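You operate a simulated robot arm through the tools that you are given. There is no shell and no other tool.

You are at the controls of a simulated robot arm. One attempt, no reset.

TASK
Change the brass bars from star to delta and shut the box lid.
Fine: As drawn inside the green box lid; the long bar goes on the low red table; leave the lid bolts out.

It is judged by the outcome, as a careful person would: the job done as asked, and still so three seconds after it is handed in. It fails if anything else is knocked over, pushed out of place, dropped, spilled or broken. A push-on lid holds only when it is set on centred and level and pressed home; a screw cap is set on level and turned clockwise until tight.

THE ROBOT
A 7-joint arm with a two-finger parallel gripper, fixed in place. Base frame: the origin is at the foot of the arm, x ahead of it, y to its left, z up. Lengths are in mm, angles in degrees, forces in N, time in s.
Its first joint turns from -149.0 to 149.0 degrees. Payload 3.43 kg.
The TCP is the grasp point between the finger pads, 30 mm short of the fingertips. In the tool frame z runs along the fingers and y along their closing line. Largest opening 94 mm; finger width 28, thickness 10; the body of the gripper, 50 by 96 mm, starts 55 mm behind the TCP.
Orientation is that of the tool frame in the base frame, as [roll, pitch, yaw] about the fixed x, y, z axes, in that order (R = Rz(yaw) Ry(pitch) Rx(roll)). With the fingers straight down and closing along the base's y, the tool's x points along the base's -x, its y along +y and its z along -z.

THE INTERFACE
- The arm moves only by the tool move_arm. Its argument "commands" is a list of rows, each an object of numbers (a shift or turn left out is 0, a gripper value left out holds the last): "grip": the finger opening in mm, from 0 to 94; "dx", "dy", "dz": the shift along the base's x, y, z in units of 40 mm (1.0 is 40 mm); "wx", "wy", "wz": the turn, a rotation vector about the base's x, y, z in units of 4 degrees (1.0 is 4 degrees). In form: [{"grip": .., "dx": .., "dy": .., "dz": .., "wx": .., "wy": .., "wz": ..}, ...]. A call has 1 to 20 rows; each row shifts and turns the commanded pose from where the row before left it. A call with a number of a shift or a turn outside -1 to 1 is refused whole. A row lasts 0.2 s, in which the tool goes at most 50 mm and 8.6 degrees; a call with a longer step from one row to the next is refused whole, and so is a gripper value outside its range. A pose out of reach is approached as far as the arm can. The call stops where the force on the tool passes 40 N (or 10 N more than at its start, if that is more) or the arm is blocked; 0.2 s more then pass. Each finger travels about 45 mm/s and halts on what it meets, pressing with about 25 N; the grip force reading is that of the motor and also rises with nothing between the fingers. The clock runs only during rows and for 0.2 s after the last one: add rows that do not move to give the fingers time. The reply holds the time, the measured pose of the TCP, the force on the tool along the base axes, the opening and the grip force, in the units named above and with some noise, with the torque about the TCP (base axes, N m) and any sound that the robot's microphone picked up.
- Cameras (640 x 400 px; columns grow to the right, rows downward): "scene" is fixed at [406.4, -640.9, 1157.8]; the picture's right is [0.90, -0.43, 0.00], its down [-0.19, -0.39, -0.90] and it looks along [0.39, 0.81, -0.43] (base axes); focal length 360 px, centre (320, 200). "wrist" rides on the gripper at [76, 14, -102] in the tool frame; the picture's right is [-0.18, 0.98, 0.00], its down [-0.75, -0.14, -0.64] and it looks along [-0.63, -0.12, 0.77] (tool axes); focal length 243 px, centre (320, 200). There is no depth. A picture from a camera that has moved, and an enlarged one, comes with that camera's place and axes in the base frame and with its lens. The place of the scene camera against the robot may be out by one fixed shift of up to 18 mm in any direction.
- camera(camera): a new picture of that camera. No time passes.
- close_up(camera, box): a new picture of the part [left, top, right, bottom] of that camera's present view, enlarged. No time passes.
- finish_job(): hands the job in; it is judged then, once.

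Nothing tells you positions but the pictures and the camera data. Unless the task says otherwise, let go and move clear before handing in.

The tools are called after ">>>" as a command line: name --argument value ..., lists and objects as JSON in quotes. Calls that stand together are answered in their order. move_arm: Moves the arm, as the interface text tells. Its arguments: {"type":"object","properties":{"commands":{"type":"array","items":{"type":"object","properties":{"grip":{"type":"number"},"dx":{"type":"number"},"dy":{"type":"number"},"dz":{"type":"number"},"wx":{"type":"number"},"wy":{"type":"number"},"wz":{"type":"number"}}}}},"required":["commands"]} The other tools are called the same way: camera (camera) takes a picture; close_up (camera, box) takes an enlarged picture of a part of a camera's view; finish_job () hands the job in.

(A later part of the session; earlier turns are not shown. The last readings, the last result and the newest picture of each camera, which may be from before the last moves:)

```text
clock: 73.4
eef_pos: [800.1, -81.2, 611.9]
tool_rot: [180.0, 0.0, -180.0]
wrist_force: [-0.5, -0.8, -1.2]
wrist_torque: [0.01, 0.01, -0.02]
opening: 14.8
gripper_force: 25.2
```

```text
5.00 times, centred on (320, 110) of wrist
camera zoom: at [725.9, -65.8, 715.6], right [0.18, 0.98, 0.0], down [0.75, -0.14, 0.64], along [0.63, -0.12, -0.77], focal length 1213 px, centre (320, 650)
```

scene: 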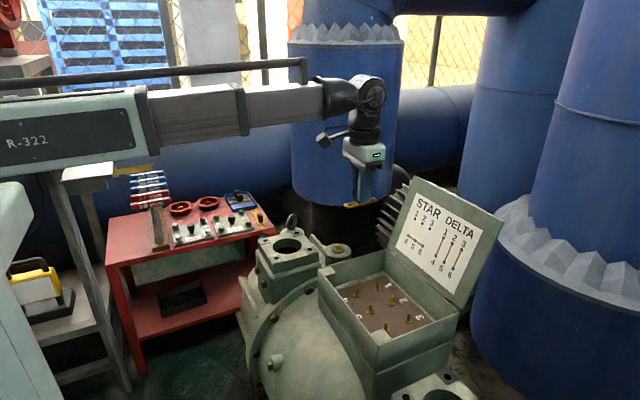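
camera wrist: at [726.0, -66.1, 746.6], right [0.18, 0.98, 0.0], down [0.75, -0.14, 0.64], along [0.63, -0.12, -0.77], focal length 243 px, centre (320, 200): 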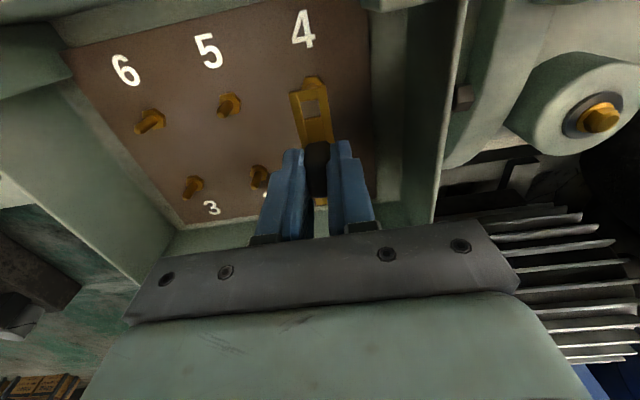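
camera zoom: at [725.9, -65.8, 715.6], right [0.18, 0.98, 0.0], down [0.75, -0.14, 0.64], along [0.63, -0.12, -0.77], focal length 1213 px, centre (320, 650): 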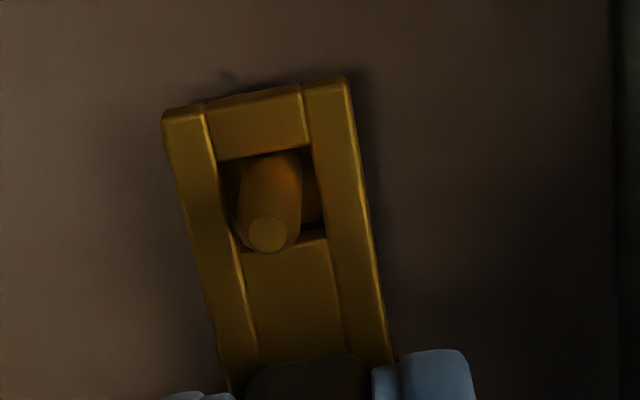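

>>> move_arm --commands '[{"dz": -0.025}, {}]'

>>> move_arm --commands '[{"dz": -0.025}, {}]'

>>> move_arm --commands '[{"dz": -0.02}, {}]'

```text
clock: 74.0
eef_pos: [800.7, -80.1, 609.1]
tool_rot: [180.0, 0.0, 180.0]
wrist_force: [-0.7, 0.7, -1.3]
wrist_torque: [0.0, -0.03, 0.03]
opening: 15.1
gripper_force: 25.2
```

```text
clock: 74.6
eef_pos: [801.4, -80.9, 608.5]
tool_rot: [-180.0, 0.0, 179.9]
wrist_force: [0.1, -0.7, -0.9]
wrist_torque: [-0.01, 0.01, 0.01]
opening: 14.9
gripper_force: 24.8
```

```text
clock: 75.2
eef_pos: [800.6, -80.2, 608.6]
tool_rot: [-180.0, 0.0, 179.9]
wrist_force: [0.9, -1.1, 9.8]
wrist_torque: [0.03, 0.17, 0.0]
opening: 15.1
gripper_force: 25.0
```

The bar is seated (contact force about 10 N). Releasing and rising straight up.

>>> move_arm --commands '[{"dz": 0.01}, {"grip": 20}, {"grip": 26}, {"grip": 30}, {}, {}]'

>>> move_arm --commands '[{"dz": 0.15}, {"dz": 0.25}, {"dz": 0.4}, {"dz": 0.5}, {"dz": 0.6}, {"dz": 0.6}, {}]'

>>> camera --camera "wrist"

>>> close_up --camera "scene" --box '[330, 250, 430, 330]'

```text
clock: 76.6
eef_pos: [799.8, -79.6, 607.4]
tool_rot: [-180.0, 0.0, 180.0]
wrist_force: [-0.8, 0.8, 0.5]
wrist_torque: [-0.02, -0.04, 0.0]
opening: 30.2
gripper_force: 0.1
```

```text
clock: 78.2
eef_pos: [800.3, -79.6, 710.1]
tool_rot: [179.9, 0.0, -179.9]
wrist_force: [0.6, 0.5, 0.3]
wrist_torque: [-0.01, 0.01, -0.01]
opening: 29.7
gripper_force: 0.0
```

```text
taken
camera wrist: at [726.0, -65.9, 813.9], right [0.18, 0.98, 0.0], down [0.75, -0.14, 0.64], along [0.63, -0.12, -0.77], focal length 243 px, centre (320, 200)
```

wrist: 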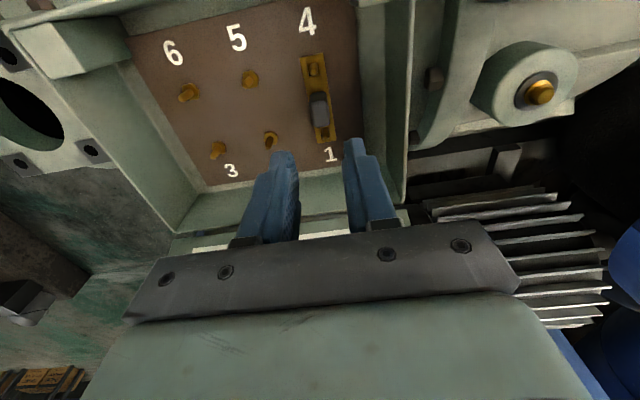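

```text
5.00 times, centred on (380, 290) of scene
camera zoom: at [406.4, -640.9, 1157.8], right [0.9, -0.43, 0.0], down [-0.19, -0.39, -0.9], along [0.39, 0.81, -0.43], focal length 1799 px, centre (20, -250)
```

zoom: 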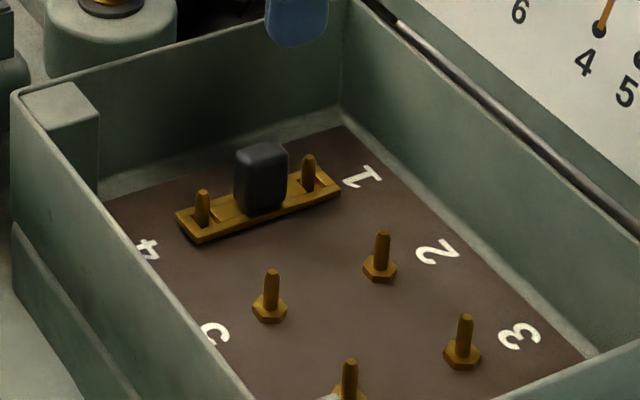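

Link 1-4 is seated properly. Going back to the tray for the second bar.

>>> move_arm --commands '[{"dz": 0.9}, {"dz": 1.0}, {"dz": 0.9, "dy": 0.1}, {"dy": 0.4, "dx": -0.14}, {"dy": 0.7, "dx": -0.14}, {"dy": 0.95, "dx": -0.14}, {"dy": 0.95, "dx": -0.14}, {"dy": 0.95, "dx": -0.14}, {"dy": 0.95, "dx": -0.14}, {"dy": 0.95, "dx": -0.14}, {"dy": 0.95, "dx": -0.14}, {"dy": 0.95, "dx": -0.14}, {"dy": 0.95, "dx": -0.14}, {"dy": 0.95, "dx": -0.14}, {"dy": 0.95, "dx": -0.14}, {"dy": 0.95, "dx": -0.14}, {"dy": 0.95, "dx": -0.14}, {"dy": 0.95, "dx": -0.14}, {"dy": 0.95, "dx": -0.14}, {"dy": 0.95, "dx": -0.14}]'

>>> move_arm --commands '[{"dy": 0.95, "dx": -0.14}, {"dy": 0.95, "dx": -0.14}, {"dy": 0.8, "dx": -0.14}, {"dy": 0.5, "dx": -0.14}, {"dy": 0.2, "dx": -0.1}, {"dz": -0.3}, {"dz": -0.6}, {"dz": -0.8}, {"dz": -0.8}, {"dz": -0.8}, {"dz": -0.8}, {"dz": -0.6}, {"dz": -0.4}, {}]'

>>> camera --camera "wrist"

>>> close_up --camera "wrist" --box '[230, 20, 430, 180]'

```text
clock: 82.4
eef_pos: [705.9, 538.8, 820.1]
tool_rot: [-179.9, 0.0, -180.0]
wrist_force: [0.4, -0.2, 0.2]
wrist_torque: [0.03, 0.01, 0.01]
opening: 29.8
gripper_force: 0.2
```

```text
clock: 85.4
eef_pos: [679.0, 675.1, 617.2]
tool_rot: [179.9, -0.1, 179.9]
wrist_force: [-0.5, -0.4, 0.7]
wrist_torque: [0.02, 0.0, 0.01]
opening: 30.1
gripper_force: 0.0
```

```text
taken
camera wrist: at [604.3, 688.4, 721.2], right [0.18, 0.98, 0.0], down [0.75, -0.14, 0.64], along [0.63, -0.12, -0.77], focal length 243 px, centre (320, 200)
```

wrist: 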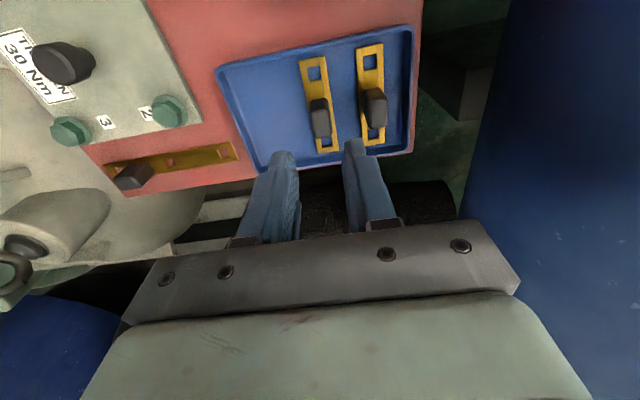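

```text
2.50 times, centred on (330, 100) of wrist
camera zoom: at [604.3, 688.4, 721.2], right [0.18, 0.98, 0.0], down [0.75, -0.14, 0.64], along [0.63, -0.12, -0.77], focal length 606 px, centre (295, 450)
```

zoom: 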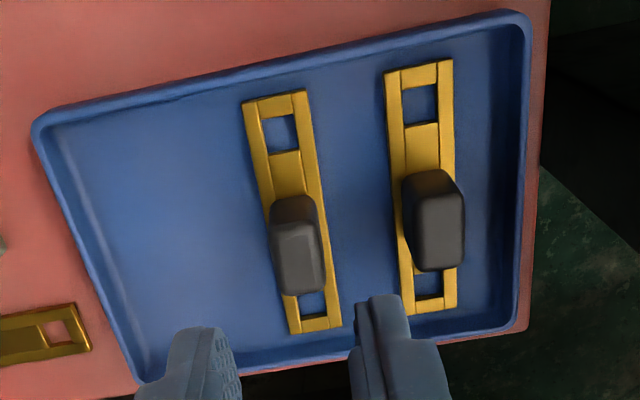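

Second bar's handle is at about (679, 675.4). Correcting by a millimetre, descending and gripping.

>>> move_arm --commands '[{"dx": -0.03, "dy": 0.025, "dz": -0.3}, {"dz": -0.4}, {"dz": -0.4}, {"dz": -0.3}, {"dz": -0.2}, {"dz": -0.15}, {"dz": -0.08}, {}]'

>>> close_up --camera "wrist" --box '[230, 40, 430, 200]'

```text
clock: 87.2
eef_pos: [677.4, 674.0, 543.2]
tool_rot: [179.9, -0.1, -180.0]
wrist_force: [-0.1, 0.8, 0.0]
wrist_torque: [0.03, -0.05, 0.01]
opening: 30.1
gripper_force: 0.0
```

```text
2.50 times, centred on (330, 120) of wrist
camera zoom: at [602.8, 689.2, 647.7], right [0.18, 0.98, 0.0], down [0.75, -0.14, 0.64], along [0.63, -0.12, -0.77], focal length 606 px, centre (295, 400)
```

zoom: 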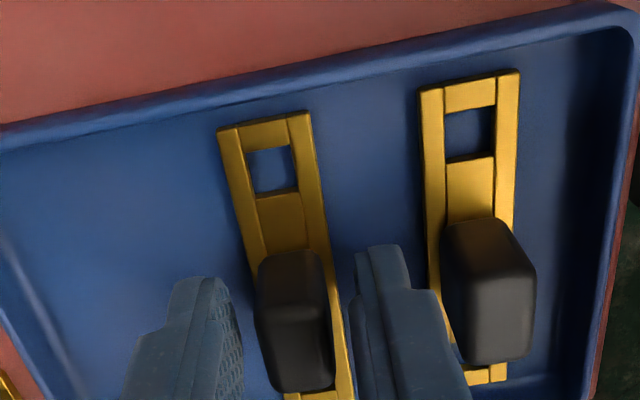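

>>> move_arm --commands '[{"grip": 0}, {"grip": 0}, {"grip": 0}, {"grip": 0}]'

>>> move_arm --commands '[{"dz": 0.05}, {"dz": 0.05}, {"dz": 0.05}, {"dz": 0.05}, {"dz": 0.08}, {"dz": 0.1}, {"dz": 0.12}, {"dz": 0.15}, {"dz": 0.2}, {}]'

>>> close_up --camera "wrist" --box '[230, 40, 430, 200]'

>>> close_up --camera "scene" --box '[210, 170, 290, 230]'

```text
clock: 88.2
eef_pos: [677.1, 674.7, 543.9]
tool_rot: [-180.0, 0.0, 180.0]
wrist_force: [0.2, -0.1, 0.2]
wrist_torque: [0.02, 0.0, 0.01]
opening: 15.1
gripper_force: 24.9
```

```text
clock: 90.4
eef_pos: [677.9, 673.6, 578.0]
tool_rot: [180.0, 0.0, -180.0]
wrist_force: [-0.1, 0.9, -0.8]
wrist_torque: [-0.01, -0.02, 0.01]
opening: 15.1
gripper_force: 24.5
```

```text
2.50 times, centred on (330, 120) of wrist
camera zoom: at [603.1, 688.8, 682.1], right [0.18, 0.98, 0.0], down [0.75, -0.14, 0.64], along [0.63, -0.12, -0.77], focal length 606 px, centre (295, 400)
```

zoom: 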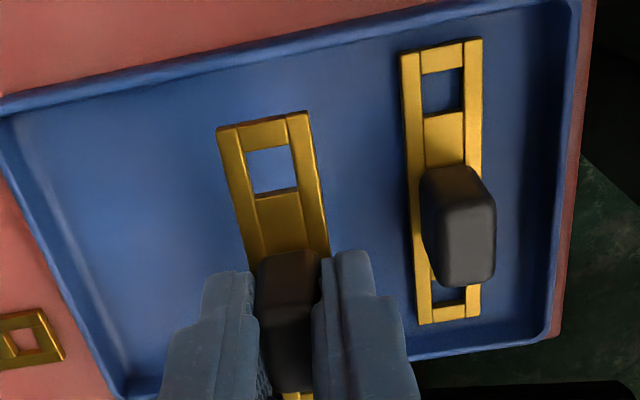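

```text
6.67 times, centred on (250, 200) of scene
camera zoom: at [406.4, -640.9, 1157.8], right [0.9, -0.43, 0.0], down [-0.19, -0.39, -0.9], along [0.39, 0.81, -0.43], focal length 2398 px, centre (787, 200)
```

zoom: 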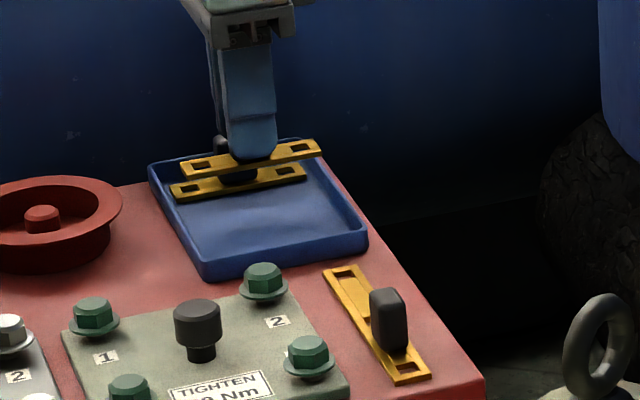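

Second bar held identically to the first. Carrying it to pins 2-5.

>>> move_arm --commands '[{"dz": 0.2}, {"dz": 0.3}, {"dz": 0.4}, {"dz": 0.5}, {"dz": 0.5}, {"dz": 0.5}, {"dz": 0.5}, {"dz": 0.5, "dy": -0.1}, {"dz": 0.5, "dy": -0.3, "dx": 0.05}, {"dz": 0.5, "dy": -0.5, "dx": 0.1}, {"dz": 0.5, "dy": -0.7, "dx": 0.1}, {"dz": 0.4, "dy": -0.8, "dx": 0.15}, {"dz": 0.4, "dy": -0.85, "dx": 0.15}, {"dz": 0.3, "dy": -0.85, "dx": 0.15}, {"dz": 0.2, "dy": -0.85, "dx": 0.15}, {"dz": 0.1, "dy": -0.85, "dx": 0.15}, {"dy": -0.85, "dx": 0.15}, {"dy": -0.85, "dx": 0.15}, {"dy": -0.85, "dx": 0.15}, {"dy": -0.85, "dx": 0.15}]'

>>> move_arm --commands '[{"dy": -0.9, "dx": 0.1}, {"dy": -0.9, "dx": 0.1}, {"dy": -0.9, "dx": 0.1}, {"dy": -0.9, "dx": 0.1}, {"dy": -0.9, "dx": 0.1}, {"dy": -0.9, "dx": 0.1}, {"dy": -0.9, "dx": 0.1}, {"dy": -0.9, "dx": 0.1}, {"dy": -0.9, "dx": 0.1}, {"dy": -0.9, "dx": 0.1}, {"dy": -0.8, "dx": 0.1}, {"dy": -0.6, "dx": 0.1}, {"dy": -0.4, "dx": 0.1}, {"dy": -0.25, "dx": 0.1}, {"dy": -0.12, "dx": 0.07}, {}]'

>>> camera --camera "wrist"

```text
clock: 94.6
eef_pos: [742.0, 305.4, 828.8]
tool_rot: [180.0, 0.0, 180.0]
wrist_force: [-0.5, -0.1, -1.3]
wrist_torque: [0.01, 0.0, 0.02]
opening: 14.9
gripper_force: 24.6
```

```text
clock: 98.0
eef_pos: [801.4, -139.2, 830.2]
tool_rot: [-180.0, 0.0, 180.0]
wrist_force: [0.0, 0.0, -0.6]
wrist_torque: [-0.03, -0.03, 0.01]
opening: 14.9
gripper_force: 24.7
```

```text
taken
camera wrist: at [726.2, -126.0, 934.2], right [0.18, 0.98, 0.0], down [0.75, -0.14, 0.64], along [0.63, -0.12, -0.77], focal length 243 px, centre (320, 200)
```

wrist: 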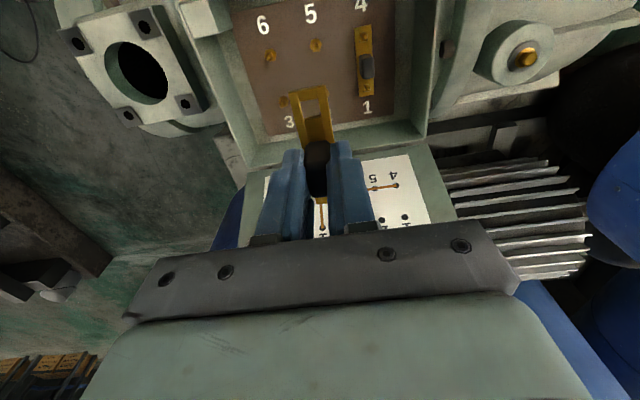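

Directly above pins 2-5. Descending to just above the tips.

>>> move_arm --commands '[{"dz": -0.2}, {"dz": -0.4}, {"dz": -0.5}, {"dz": -0.5}, {"dz": -0.5}, {"dz": -0.5}, {"dz": -0.5}, {"dz": -0.5}, {"dz": -0.5}, {"dz": -0.4}, {"dz": -0.25}, {"dz": -0.15}, {"dz": -0.1}, {}]'

>>> close_up --camera "wrist" --box '[270, 70, 370, 150]'

>>> close_up --camera "scene" --box '[340, 260, 420, 320]'

```text
clock: 101.0
eef_pos: [800.3, -141.1, 629.7]
tool_rot: [180.0, 0.0, -180.0]
wrist_force: [-0.6, 0.0, -0.3]
wrist_torque: [-0.02, 0.02, -0.03]
opening: 15.1
gripper_force: 25.2
```

```text
5.00 times, centred on (320, 110) of wrist
camera zoom: at [726.0, -126.2, 733.7], right [0.18, 0.98, 0.0], down [0.75, -0.14, 0.64], along [0.63, -0.12, -0.77], focal length 1213 px, centre (320, 650)
```

zoom: 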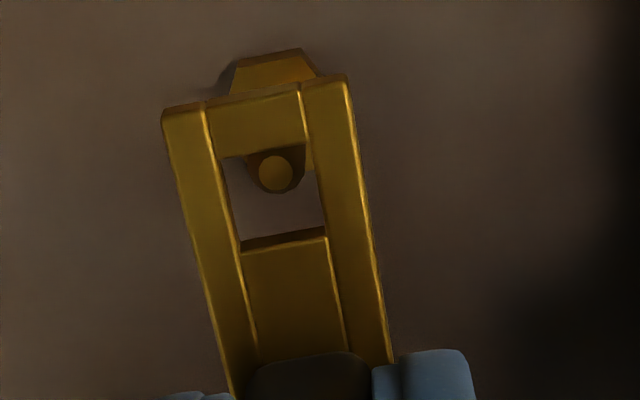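

```text
6.67 times, centred on (380, 290) of scene
camera zoom: at [406.4, -640.9, 1157.8], right [0.9, -0.43, 0.0], down [-0.19, -0.39, -0.9], along [0.39, 0.81, -0.43], focal length 2398 px, centre (-80, -400)
```

zoom: 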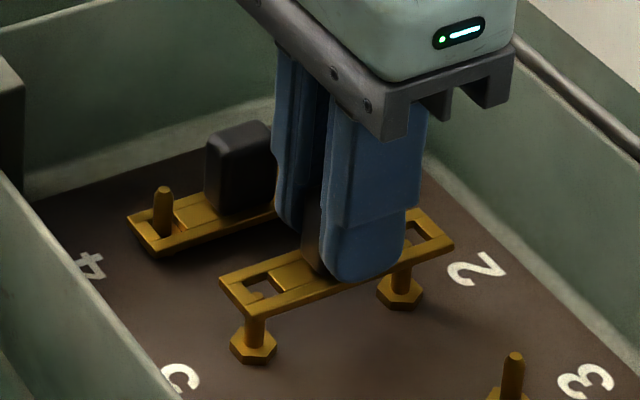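

>>> move_arm --commands '[{"dz": -0.05}, {"dz": -0.05}, {"dz": -0.05}, {"dz": -0.05}, {}]'

>>> close_up --camera "wrist" --box '[270, 70, 370, 150]'

>>> close_up --camera "scene" --box '[340, 260, 420, 320]'

```text
clock: 102.2
eef_pos: [798.8, -139.7, 621.5]
tool_rot: [-179.9, 0.1, 180.0]
wrist_force: [-0.7, -0.3, -0.3]
wrist_torque: [0.01, -0.03, -0.01]
opening: 15.1
gripper_force: 25.1
```

```text
5.00 times, centred on (320, 110) of wrist
camera zoom: at [725.8, -125.8, 725.7], right [0.18, 0.98, 0.0], down [0.75, -0.14, 0.64], along [0.63, -0.12, -0.77], focal length 1213 px, centre (320, 650)
```

zoom: 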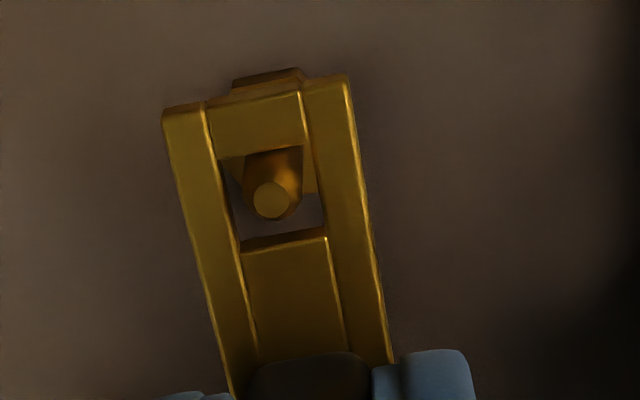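

```text
6.67 times, centred on (380, 290) of scene
camera zoom: at [406.4, -640.9, 1157.8], right [0.9, -0.43, 0.0], down [-0.19, -0.39, -0.9], along [0.39, 0.81, -0.43], focal length 2398 px, centre (-80, -400)
```

zoom: 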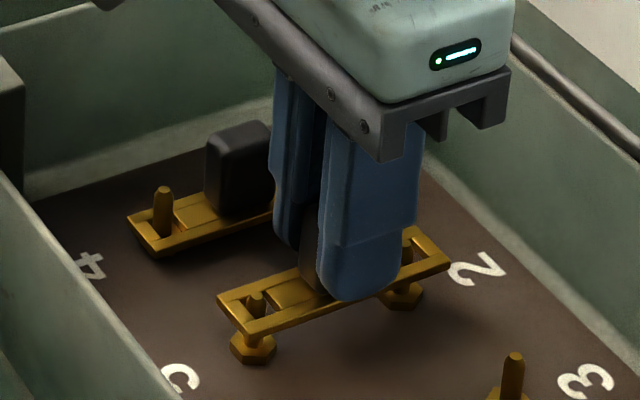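

Both pins have entered the holes centrally. Continuing to seat.

>>> move_arm --commands '[{"dz": -0.05}, {"dz": -0.05}, {"dz": -0.05}, {"dz": -0.05}, {"dz": -0.025}, {}]'

>>> move_arm --commands '[{"dz": -0.025}, {}]'

>>> move_arm --commands '[{"dz": -0.02}, {}]'

>>> close_up --camera "scene" --box '[340, 260, 420, 320]'

```text
clock: 103.6
eef_pos: [800.3, -139.6, 612.6]
tool_rot: [180.0, 0.0, 180.0]
wrist_force: [-0.5, 0.2, -0.8]
wrist_torque: [0.0, 0.02, 0.02]
opening: 15.1
gripper_force: 25.2
```

```text
clock: 104.2
eef_pos: [800.1, -140.7, 612.3]
tool_rot: [180.0, 0.0, -179.9]
wrist_force: [-1.0, 0.5, -0.2]
wrist_torque: [-0.03, -0.01, -0.02]
opening: 14.9
gripper_force: 24.8
```

```text
clock: 104.8
eef_pos: [800.4, -139.4, 610.0]
tool_rot: [180.0, 0.1, 179.9]
wrist_force: [-0.5, 0.1, -0.5]
wrist_torque: [0.0, 0.0, -0.03]
opening: 14.8
gripper_force: 24.9
```

```text
6.67 times, centred on (380, 290) of scene
camera zoom: at [406.4, -640.9, 1157.8], right [0.9, -0.43, 0.0], down [-0.19, -0.39, -0.9], along [0.39, 0.81, -0.43], focal length 2398 px, centre (-80, -400)
```

zoom: 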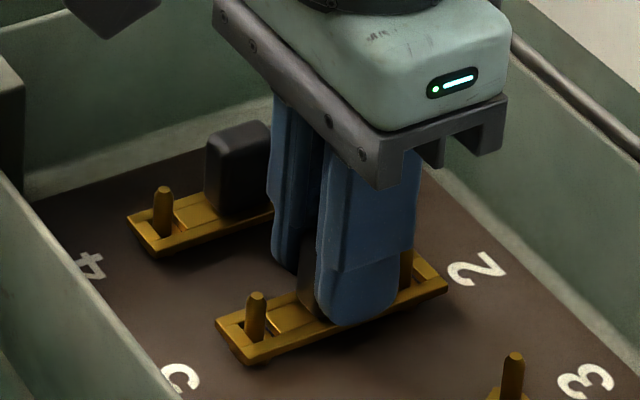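

>>> move_arm --commands '[{"dz": -0.02}, {}]'

>>> move_arm --commands '[{"dz": -0.02}, {}]'

>>> move_arm --commands '[{"dz": -0.015}, {}]'

```text
clock: 105.4
eef_pos: [800.1, -140.4, 610.0]
tool_rot: [-180.0, 0.1, 180.0]
wrist_force: [-0.3, -0.3, -0.7]
wrist_torque: [-0.01, 0.02, 0.05]
opening: 15.0
gripper_force: 24.9
```

```text
clock: 106.0
eef_pos: [800.8, -140.6, 608.9]
tool_rot: [180.0, 0.0, -180.0]
wrist_force: [-0.6, 0.9, 2.2]
wrist_torque: [0.05, 0.02, 0.03]
opening: 15.0
gripper_force: 24.8
```

```text
clock: 106.6
eef_pos: [800.7, -139.9, 609.0]
tool_rot: [-180.0, 0.1, 180.0]
wrist_force: [1.9, -0.4, 15.9]
wrist_torque: [-0.01, 0.38, 0.0]
opening: 15.0
gripper_force: 25.3
```

Seated on the nuts with a clear contact force. Releasing and rising.

>>> move_arm --commands '[{"dz": 0.01}, {"grip": 20}, {"grip": 26}, {"grip": 30}, {}, {}]'

>>> move_arm --commands '[{"dz": 0.15}, {"dz": 0.25}, {"dz": 0.4}, {"dz": 0.6}, {"dz": 0.9}, {"dz": 0.9}, {"dz": 0.9}, {"dz": 0.9}, {"dz": 0.5}, {}]'

>>> close_up --camera "scene" --box '[330, 250, 430, 330]'

>>> camera --camera "wrist"

```text
clock: 108.0
eef_pos: [801.2, -139.7, 608.8]
tool_rot: [180.0, 0.0, -180.0]
wrist_force: [0.1, -0.9, -0.3]
wrist_torque: [-0.03, 0.01, 0.01]
opening: 29.8
gripper_force: 0.0
```

```text
clock: 110.2
eef_pos: [800.6, -139.2, 829.6]
tool_rot: [-179.9, 0.0, 180.0]
wrist_force: [0.5, 0.1, -0.5]
wrist_torque: [0.02, 0.03, 0.0]
opening: 30.2
gripper_force: 0.0
```

```text
5.00 times, centred on (380, 290) of scene
camera zoom: at [406.4, -640.9, 1157.8], right [0.9, -0.43, 0.0], down [-0.19, -0.39, -0.9], along [0.39, 0.81, -0.43], focal length 1799 px, centre (20, -250)
```

zoom: 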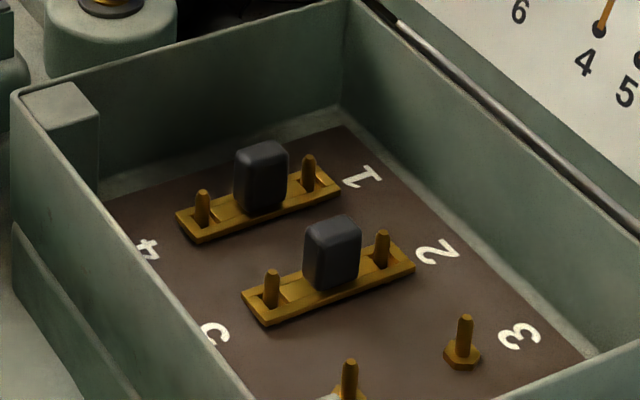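

```text
taken
camera wrist: at [726.3, -125.9, 933.8], right [0.18, 0.98, 0.0], down [0.75, -0.14, 0.64], along [0.63, -0.12, -0.77], focal length 243 px, centre (320, 200)
```

wrist: 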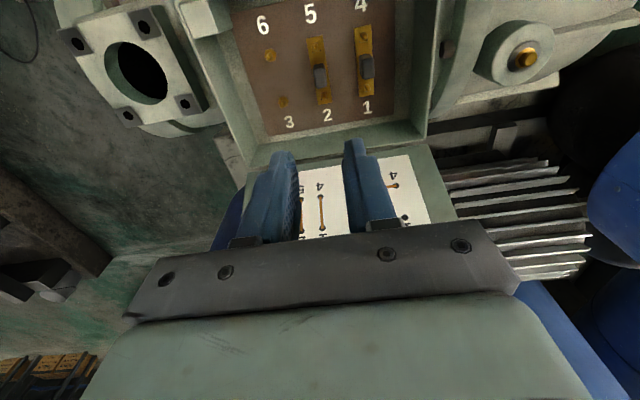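

Links 1-4 and 2-5 are in. Now the third bar, which is at about 989 mm radius — near the reach limit, so I'll approach and check the reached pose.

>>> move_arm --commands '[{"dy": 0.3, "dx": -0.1}, {"dy": 0.6, "dx": -0.14}, {"dy": 0.9, "dx": -0.14}, {"dy": 0.95, "dx": -0.14}, {"dy": 0.95, "dx": -0.14}, {"dy": 0.95, "dx": -0.14}, {"dy": 0.95, "dx": -0.14}, {"dy": 0.95, "dx": -0.14}, {"dy": 0.95, "dx": -0.14}, {"dy": 0.95, "dx": -0.14}, {"dy": 0.95, "dx": -0.14}, {"dy": 0.95, "dx": -0.14}, {"dy": 0.95, "dx": -0.14}, {"dy": 0.95, "dx": -0.14}, {"dy": 0.95, "dx": -0.14}, {"dy": 0.95, "dx": -0.14}, {"dy": 0.95, "dx": -0.14}, {"dy": 0.95, "dx": -0.14}, {"dy": 0.95, "dx": -0.14}, {"dy": 0.95, "dx": -0.14}]'

>>> move_arm --commands '[{"dy": 0.9, "dx": -0.12, "dz": -0.3}, {"dy": 0.8, "dx": -0.1, "dz": -0.5}, {"dy": 0.6, "dx": -0.1, "dz": -0.7}, {"dy": 0.4, "dz": -0.8}, {"dy": 0.3, "dz": -0.8}, {"dy": 0.2, "dz": -0.8}, {"dz": -0.7}, {"dz": -0.4}, {"dz": -0.3}, {}]'

>>> camera --camera "wrist"

>>> close_up --camera "wrist" --box '[230, 20, 430, 180]'

>>> camera --camera "scene"

```text
clock: 114.4
eef_pos: [688.5, 578.3, 829.0]
tool_rot: [180.0, 0.1, -180.0]
wrist_force: [0.1, -0.8, 0.1]
wrist_torque: [0.01, 0.0, 0.04]
opening: 30.1
gripper_force: 0.0
```

```text
clock: 116.6
eef_pos: [677.8, 707.1, 616.9]
tool_rot: [-180.0, 0.0, 180.0]
wrist_force: [0.4, 0.0, 1.0]
wrist_torque: [0.0, 0.01, -0.01]
opening: 30.2
gripper_force: 0.1
```

```text
taken
camera wrist: at [602.8, 720.5, 721.0], right [0.18, 0.98, 0.0], down [0.75, -0.14, 0.64], along [0.63, -0.12, -0.77], focal length 243 px, centre (320, 200)
```

wrist: 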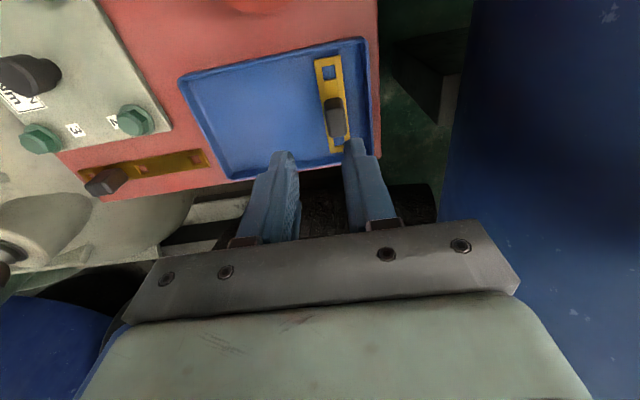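

```text
2.50 times, centred on (330, 100) of wrist
camera zoom: at [602.8, 720.5, 721.0], right [0.18, 0.98, 0.0], down [0.75, -0.14, 0.64], along [0.63, -0.12, -0.77], focal length 606 px, centre (295, 450)
```

zoom: 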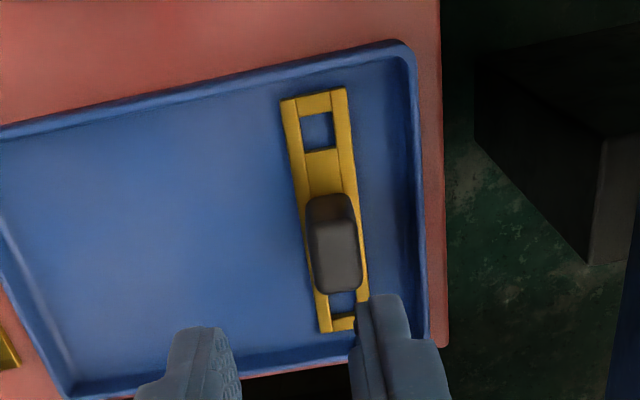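

```text
taken
```

scene: 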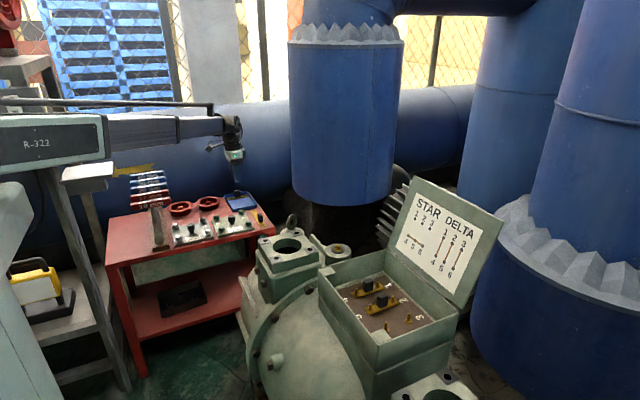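

The pose is reachable so far. I'll narrow the fingers to 24 mm to stay clear of the tray wall, move the last 12 mm over the handle, and descend.

>>> move_arm --commands '[{"grip": 24, "dy": 0.1}, {"grip": 24, "dy": 0.1}, {"dy": 0.08}, {"dy": 0.03, "dz": -0.2}, {"dz": -0.3}, {"dz": -0.3}, {}]'

>>> close_up --camera "wrist" --box '[230, 40, 430, 200]'

>>> close_up --camera "scene" --box '[190, 130, 300, 230]'

```text
clock: 118.2
eef_pos: [677.7, 718.8, 584.2]
tool_rot: [-179.9, 0.0, 180.0]
wrist_force: [-0.3, -0.5, 0.5]
wrist_torque: [-0.04, 0.02, -0.04]
opening: 24.1
gripper_force: 0.0
```

```text
2.50 times, centred on (330, 120) of wrist
camera zoom: at [603.4, 733.1, 689.0], right [0.18, 0.98, 0.0], down [0.75, -0.14, 0.64], along [0.63, -0.12, -0.77], focal length 606 px, centre (295, 400)
```

zoom: 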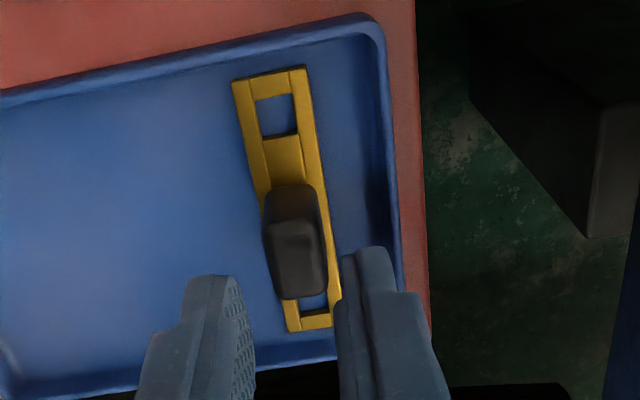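

```text
4.00 times, centred on (245, 180) of scene
camera zoom: at [406.4, -640.9, 1157.8], right [0.9, -0.43, 0.0], down [-0.19, -0.39, -0.9], along [0.39, 0.81, -0.43], focal length 1439 px, centre (620, 280)
```

zoom: 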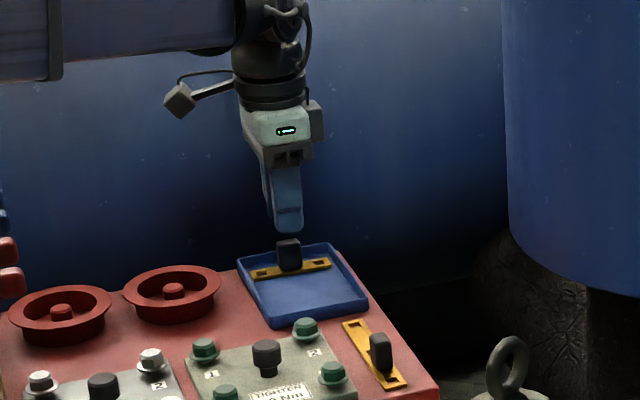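

Reach is fine. Descending the rest of the way and gripping.

>>> move_arm --commands '[{"dz": -0.25}, {"dz": -0.25}, {"dz": -0.25}, {"dz": -0.15}, {"dz": -0.1}, {"dz": -0.04}, {}]'

>>> close_up --camera "wrist" --box '[230, 40, 430, 200]'

```text
clock: 119.8
eef_pos: [677.4, 718.4, 543.5]
tool_rot: [180.0, -0.1, -180.0]
wrist_force: [0.2, 0.2, 0.1]
wrist_torque: [0.02, -0.01, 0.01]
opening: 24.1
gripper_force: 0.1
```

```text
2.50 times, centred on (330, 120) of wrist
camera zoom: at [602.8, 732.6, 647.2], right [0.18, 0.98, 0.0], down [0.75, -0.14, 0.64], along [0.63, -0.12, -0.77], focal length 606 px, centre (295, 400)
```

zoom: 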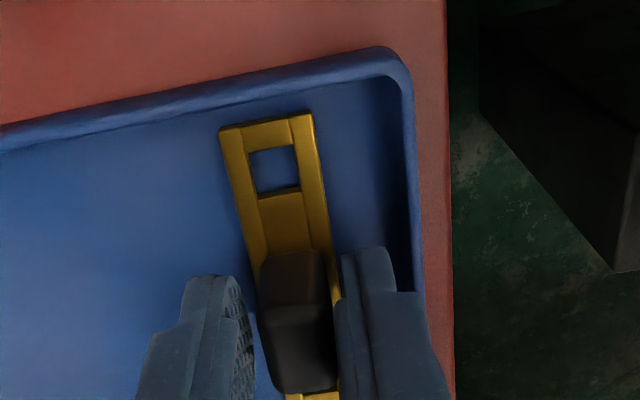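

>>> move_arm --commands '[{"grip": 0}, {"grip": 0}, {"grip": 0}, {"grip": 0}]'

>>> move_arm --commands '[{"dz": 0.05}, {"dz": 0.05}, {"dz": 0.05}, {"dz": 0.05}, {"dz": 0.08}, {"dz": 0.1}, {"dz": 0.12}, {"dz": 0.15}, {"dz": 0.2}, {}]'

>>> close_up --camera "wrist" --box '[230, 40, 430, 200]'

>>> close_up --camera "scene" --box '[210, 170, 290, 230]'

```text
clock: 120.8
eef_pos: [677.1, 717.8, 542.4]
tool_rot: [180.0, -0.1, 180.0]
wrist_force: [-0.3, 0.4, -0.3]
wrist_torque: [-0.03, -0.02, 0.01]
opening: 14.7
gripper_force: 24.9
```

```text
clock: 123.0
eef_pos: [678.0, 717.7, 578.4]
tool_rot: [-180.0, 0.0, -180.0]
wrist_force: [-0.5, 0.2, -0.8]
wrist_torque: [0.01, -0.02, -0.01]
opening: 15.0
gripper_force: 24.8
```

```text
2.50 times, centred on (330, 120) of wrist
camera zoom: at [602.7, 732.4, 681.9], right [0.18, 0.98, 0.0], down [0.75, -0.14, 0.64], along [0.63, -0.12, -0.77], focal length 606 px, centre (295, 400)
```

zoom: 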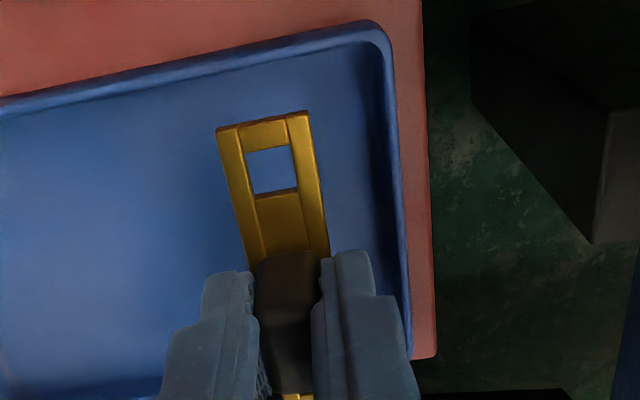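

```text
6.67 times, centred on (250, 200) of scene
camera zoom: at [406.4, -640.9, 1157.8], right [0.9, -0.43, 0.0], down [-0.19, -0.39, -0.9], along [0.39, 0.81, -0.43], focal length 2398 px, centre (787, 200)
```

zoom: 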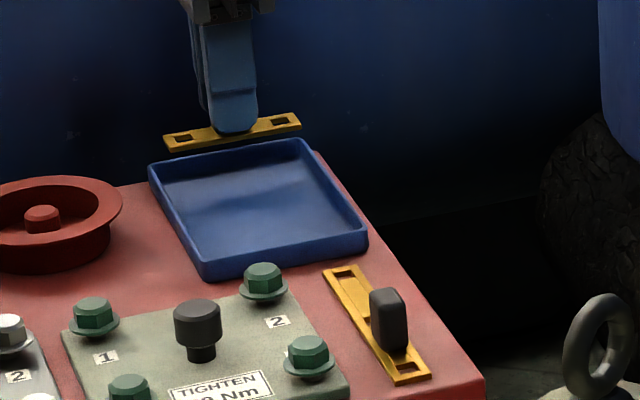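

Third bar held. Carrying it to pins 3-6.

>>> move_arm --commands '[{"dz": 0.2}, {"dz": 0.3}, {"dz": 0.4}, {"dz": 0.5}, {"dz": 0.5}, {"dz": 0.5}, {"dz": 0.5}, {"dz": 0.5, "dy": -0.1}, {"dz": 0.5, "dy": -0.3, "dx": 0.05}, {"dz": 0.5, "dy": -0.5, "dx": 0.1}, {"dz": 0.5, "dy": -0.7, "dx": 0.1}, {"dz": 0.4, "dy": -0.8, "dx": 0.15}, {"dz": 0.4, "dy": -0.85, "dx": 0.15}, {"dz": 0.3, "dy": -0.85, "dx": 0.15}, {"dz": 0.2, "dy": -0.85, "dx": 0.15}, {"dz": 0.1, "dy": -0.85, "dx": 0.15}, {"dy": -0.85, "dx": 0.15}, {"dy": -0.85, "dx": 0.15}, {"dy": -0.85, "dx": 0.15}, {"dy": -0.85, "dx": 0.15}]'

>>> move_arm --commands '[{"dy": -0.95, "dx": 0.087}, {"dy": -0.95, "dx": 0.087}, {"dy": -0.95, "dx": 0.087}, {"dy": -0.95, "dx": 0.087}, {"dy": -0.95, "dx": 0.087}, {"dy": -0.95, "dx": 0.087}, {"dy": -0.95, "dx": 0.087}, {"dy": -0.95, "dx": 0.087}, {"dy": -0.95, "dx": 0.087}, {"dy": -0.95, "dx": 0.087}, {"dy": -0.95, "dx": 0.087}, {"dy": -0.95, "dx": 0.087}, {"dy": -0.85, "dx": 0.087}, {"dy": -0.65, "dx": 0.087}, {"dy": -0.45, "dx": 0.087}, {"dy": -0.25, "dx": 0.087}, {"dy": -0.16, "dx": 0.087}, {}]'

>>> camera --camera "wrist"

```text
clock: 127.2
eef_pos: [741.3, 349.2, 829.3]
tool_rot: [-179.9, 0.0, -180.0]
wrist_force: [-0.2, -0.4, -1.2]
wrist_torque: [0.0, -0.02, 0.01]
opening: 15.4
gripper_force: 24.4
```

```text
clock: 131.0
eef_pos: [801.5, -200.4, 829.8]
tool_rot: [-179.9, 0.0, -179.9]
wrist_force: [-0.3, -0.7, 0.0]
wrist_torque: [0.01, -0.01, 0.0]
opening: 15.1
gripper_force: 25.0
```

```text
taken
camera wrist: at [726.2, -186.0, 933.4], right [0.18, 0.98, 0.0], down [0.75, -0.14, 0.64], along [0.63, -0.12, -0.77], focal length 243 px, centre (320, 200)
```

wrist: 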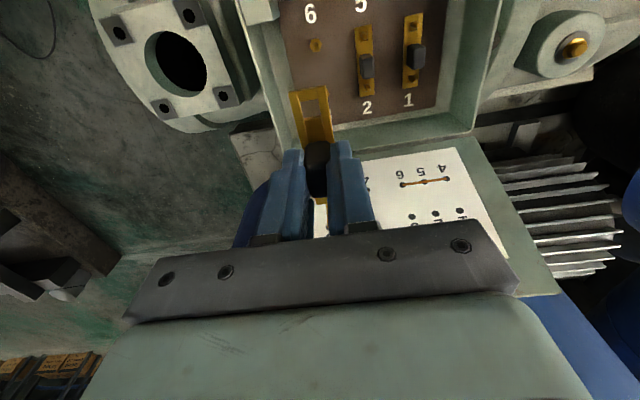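

Directly over pins 3-6. Descending.

>>> move_arm --commands '[{"dz": -0.2}, {"dz": -0.4}, {"dz": -0.5}, {"dz": -0.5}, {"dz": -0.5}, {"dz": -0.5}, {"dz": -0.5}, {"dz": -0.5}, {"dz": -0.5}, {"dz": -0.4}, {"dz": -0.25}, {"dz": -0.13}, {"dz": -0.1}, {}]'

>>> close_up --camera "wrist" --box '[270, 70, 370, 150]'

>>> close_up --camera "scene" --box '[350, 270, 430, 330]'

```text
clock: 134.0
eef_pos: [800.3, -200.0, 630.6]
tool_rot: [180.0, 0.1, 180.0]
wrist_force: [0.1, 0.7, -0.2]
wrist_torque: [-0.04, 0.0, 0.02]
opening: 15.0
gripper_force: 24.3
```

```text
5.00 times, centred on (320, 110) of wrist
camera zoom: at [726.0, -185.7, 734.5], right [0.18, 0.98, 0.0], down [0.75, -0.14, 0.64], along [0.63, -0.12, -0.77], focal length 1213 px, centre (320, 650)
```

zoom: 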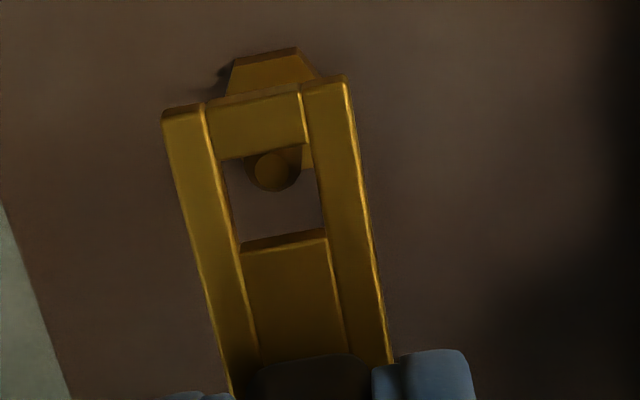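

```text
6.67 times, centred on (390, 300) of scene
camera zoom: at [406.4, -640.9, 1157.8], right [0.9, -0.43, 0.0], down [-0.19, -0.39, -0.9], along [0.39, 0.81, -0.43], focal length 2398 px, centre (-147, -467)
```

zoom: 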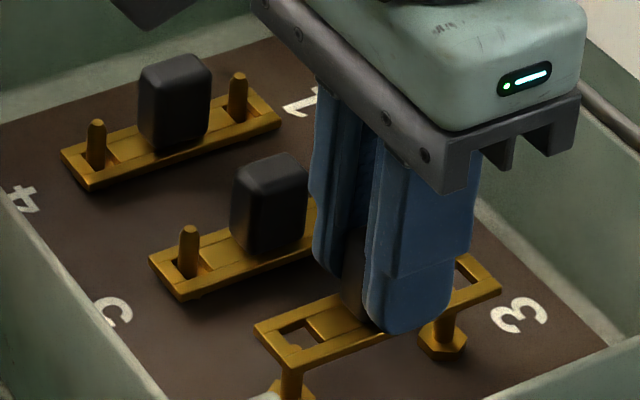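

>>> move_arm --commands '[{"dz": -0.05}, {"dz": -0.05}, {"dz": -0.05}, {"dz": -0.05}, {}]'

>>> close_up --camera "wrist" --box '[270, 70, 370, 150]'

>>> close_up --camera "scene" --box '[350, 270, 430, 330]'

```text
clock: 135.2
eef_pos: [800.3, -200.4, 622.4]
tool_rot: [-179.9, 0.1, -179.9]
wrist_force: [0.9, 0.3, -0.3]
wrist_torque: [-0.02, 0.03, 0.03]
opening: 15.1
gripper_force: 24.6
```

```text
5.00 times, centred on (320, 110) of wrist
camera zoom: at [726.0, -185.7, 726.4], right [0.18, 0.98, 0.0], down [0.75, -0.14, 0.64], along [0.63, -0.12, -0.77], focal length 1213 px, centre (320, 650)
```

zoom: 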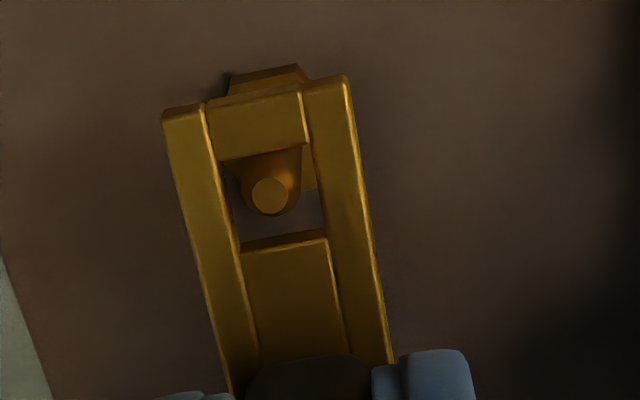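

```text
6.67 times, centred on (390, 300) of scene
camera zoom: at [406.4, -640.9, 1157.8], right [0.9, -0.43, 0.0], down [-0.19, -0.39, -0.9], along [0.39, 0.81, -0.43], focal length 2398 px, centre (-147, -467)
```

zoom: 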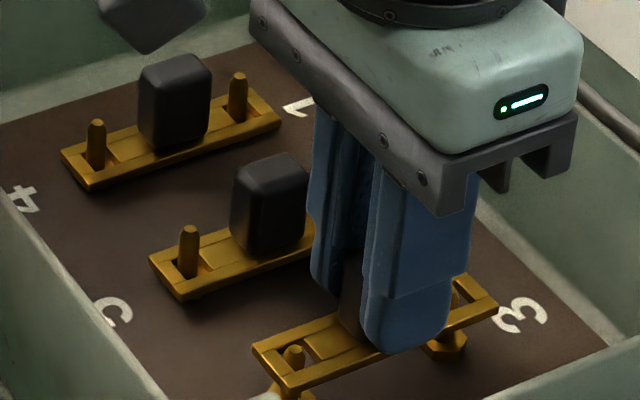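

Both pins are entering the holes. Continuing to seat gently.

>>> move_arm --commands '[{"dz": -0.05}, {"dz": -0.05}, {"dz": -0.05}, {"dz": -0.05}, {"dz": -0.05}, {"dz": -0.025}, {}]'

>>> move_arm --commands '[{"dz": -0.025}, {}]'

>>> move_arm --commands '[{"dz": -0.02}, {}]'

>>> move_arm --commands '[{"dz": -0.02}, {}]'

```text
clock: 136.8
eef_pos: [800.5, -200.0, 611.2]
tool_rot: [180.0, 0.0, -180.0]
wrist_force: [-3.1, 0.3, 0.8]
wrist_torque: [0.0, 0.12, -0.01]
opening: 14.8
gripper_force: 24.8
```

```text
clock: 137.4
eef_pos: [800.6, -200.7, 610.5]
tool_rot: [180.0, 0.0, 180.0]
wrist_force: [-4.2, 0.8, 1.1]
wrist_torque: [-0.01, 0.18, 0.02]
opening: 15.0
gripper_force: 25.2
```

```text
clock: 138.0
eef_pos: [800.7, -199.6, 609.7]
tool_rot: [179.9, 0.0, -180.0]
wrist_force: [-4.9, -0.2, 1.4]
wrist_torque: [0.01, 0.2, -0.02]
opening: 15.1
gripper_force: 24.6
```

```text
clock: 138.6
eef_pos: [800.9, -200.6, 609.3]
tool_rot: [-179.9, -0.1, -180.0]
wrist_force: [-5.9, 0.8, 7.3]
wrist_torque: [0.0, -0.04, 0.01]
opening: 14.9
gripper_force: 24.9
```

>>> move_arm --commands '[{"dx": -0.015}, {}]'

>>> close_up --camera "scene" --box '[350, 270, 430, 330]'

>>> close_up --camera "wrist" --box '[270, 70, 370, 150]'

```text
clock: 139.2
eef_pos: [801.5, -200.4, 608.7]
tool_rot: [179.9, 0.1, -180.0]
wrist_force: [1.8, 0.4, 12.6]
wrist_torque: [-0.02, 0.25, 0.01]
opening: 15.1
gripper_force: 25.0
```

```text
6.67 times, centred on (390, 300) of scene
camera zoom: at [406.4, -640.9, 1157.8], right [0.9, -0.43, 0.0], down [-0.19, -0.39, -0.9], along [0.39, 0.81, -0.43], focal length 2398 px, centre (-147, -467)
```

zoom: 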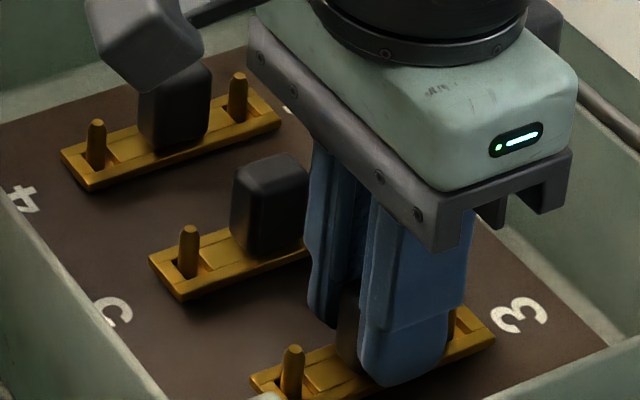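

```text
5.00 times, centred on (320, 110) of wrist
camera zoom: at [726.0, -186.0, 713.1], right [0.18, 0.98, 0.0], down [0.75, -0.14, 0.64], along [0.63, -0.12, -0.77], focal length 1213 px, centre (320, 650)
```

zoom: 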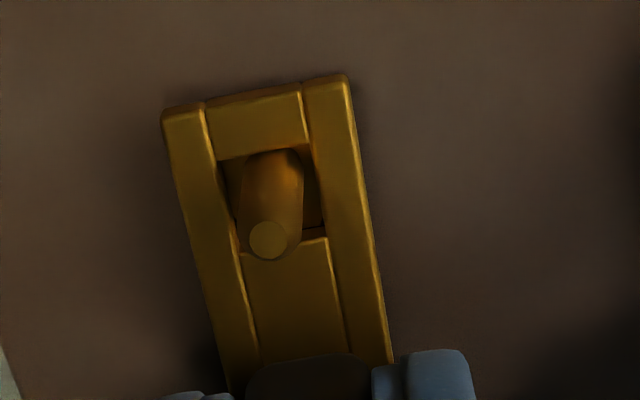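

Seated with about 12 N contact and no side load. Releasing and rising.

>>> move_arm --commands '[{"dz": 0.01}, {"grip": 20}, {"grip": 26}, {"grip": 30}, {}, {}]'

>>> move_arm --commands '[{"dz": 0.15}, {"dz": 0.25}, {"dz": 0.4}, {"dz": 0.6}, {"dz": 0.9}, {"dz": 0.9}, {"dz": 0.9}, {"dz": 0.9}, {"dz": 0.5}, {}]'

>>> close_up --camera "scene" --box '[330, 250, 450, 340]'

>>> camera --camera "wrist"

>>> camera --camera "scene"

```text
clock: 140.6
eef_pos: [798.4, -200.6, 608.9]
tool_rot: [-180.0, 0.0, 180.0]
wrist_force: [-0.1, 0.5, -0.7]
wrist_torque: [-0.02, 0.05, 0.01]
opening: 30.0
gripper_force: 0.0
```

```text
clock: 142.8
eef_pos: [799.6, -199.4, 829.5]
tool_rot: [-179.9, 0.0, 180.0]
wrist_force: [-0.3, 0.5, 0.4]
wrist_torque: [0.0, -0.02, 0.02]
opening: 30.0
gripper_force: 0.1
```

```text
4.44 times, centred on (390, 295) of scene
camera zoom: at [406.4, -640.9, 1157.8], right [0.9, -0.43, 0.0], down [-0.19, -0.39, -0.9], along [0.39, 0.81, -0.43], focal length 1599 px, centre (9, -222)
```

zoom: 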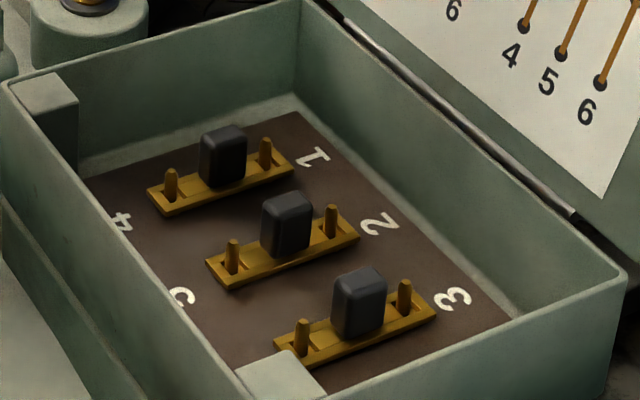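

```text
taken
camera wrist: at [725.5, -185.4, 933.7], right [0.18, 0.98, 0.0], down [0.75, -0.14, 0.64], along [0.63, -0.12, -0.77], focal length 243 px, centre (320, 200)
```

wrist: 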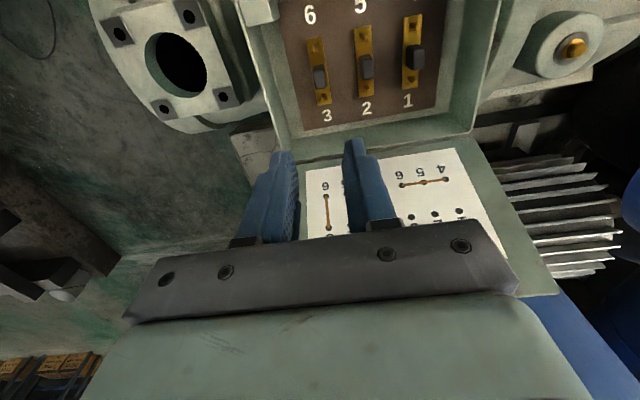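

```text
taken
```

scene: 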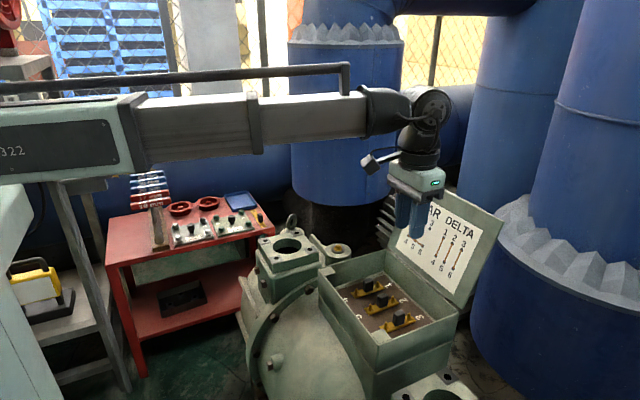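

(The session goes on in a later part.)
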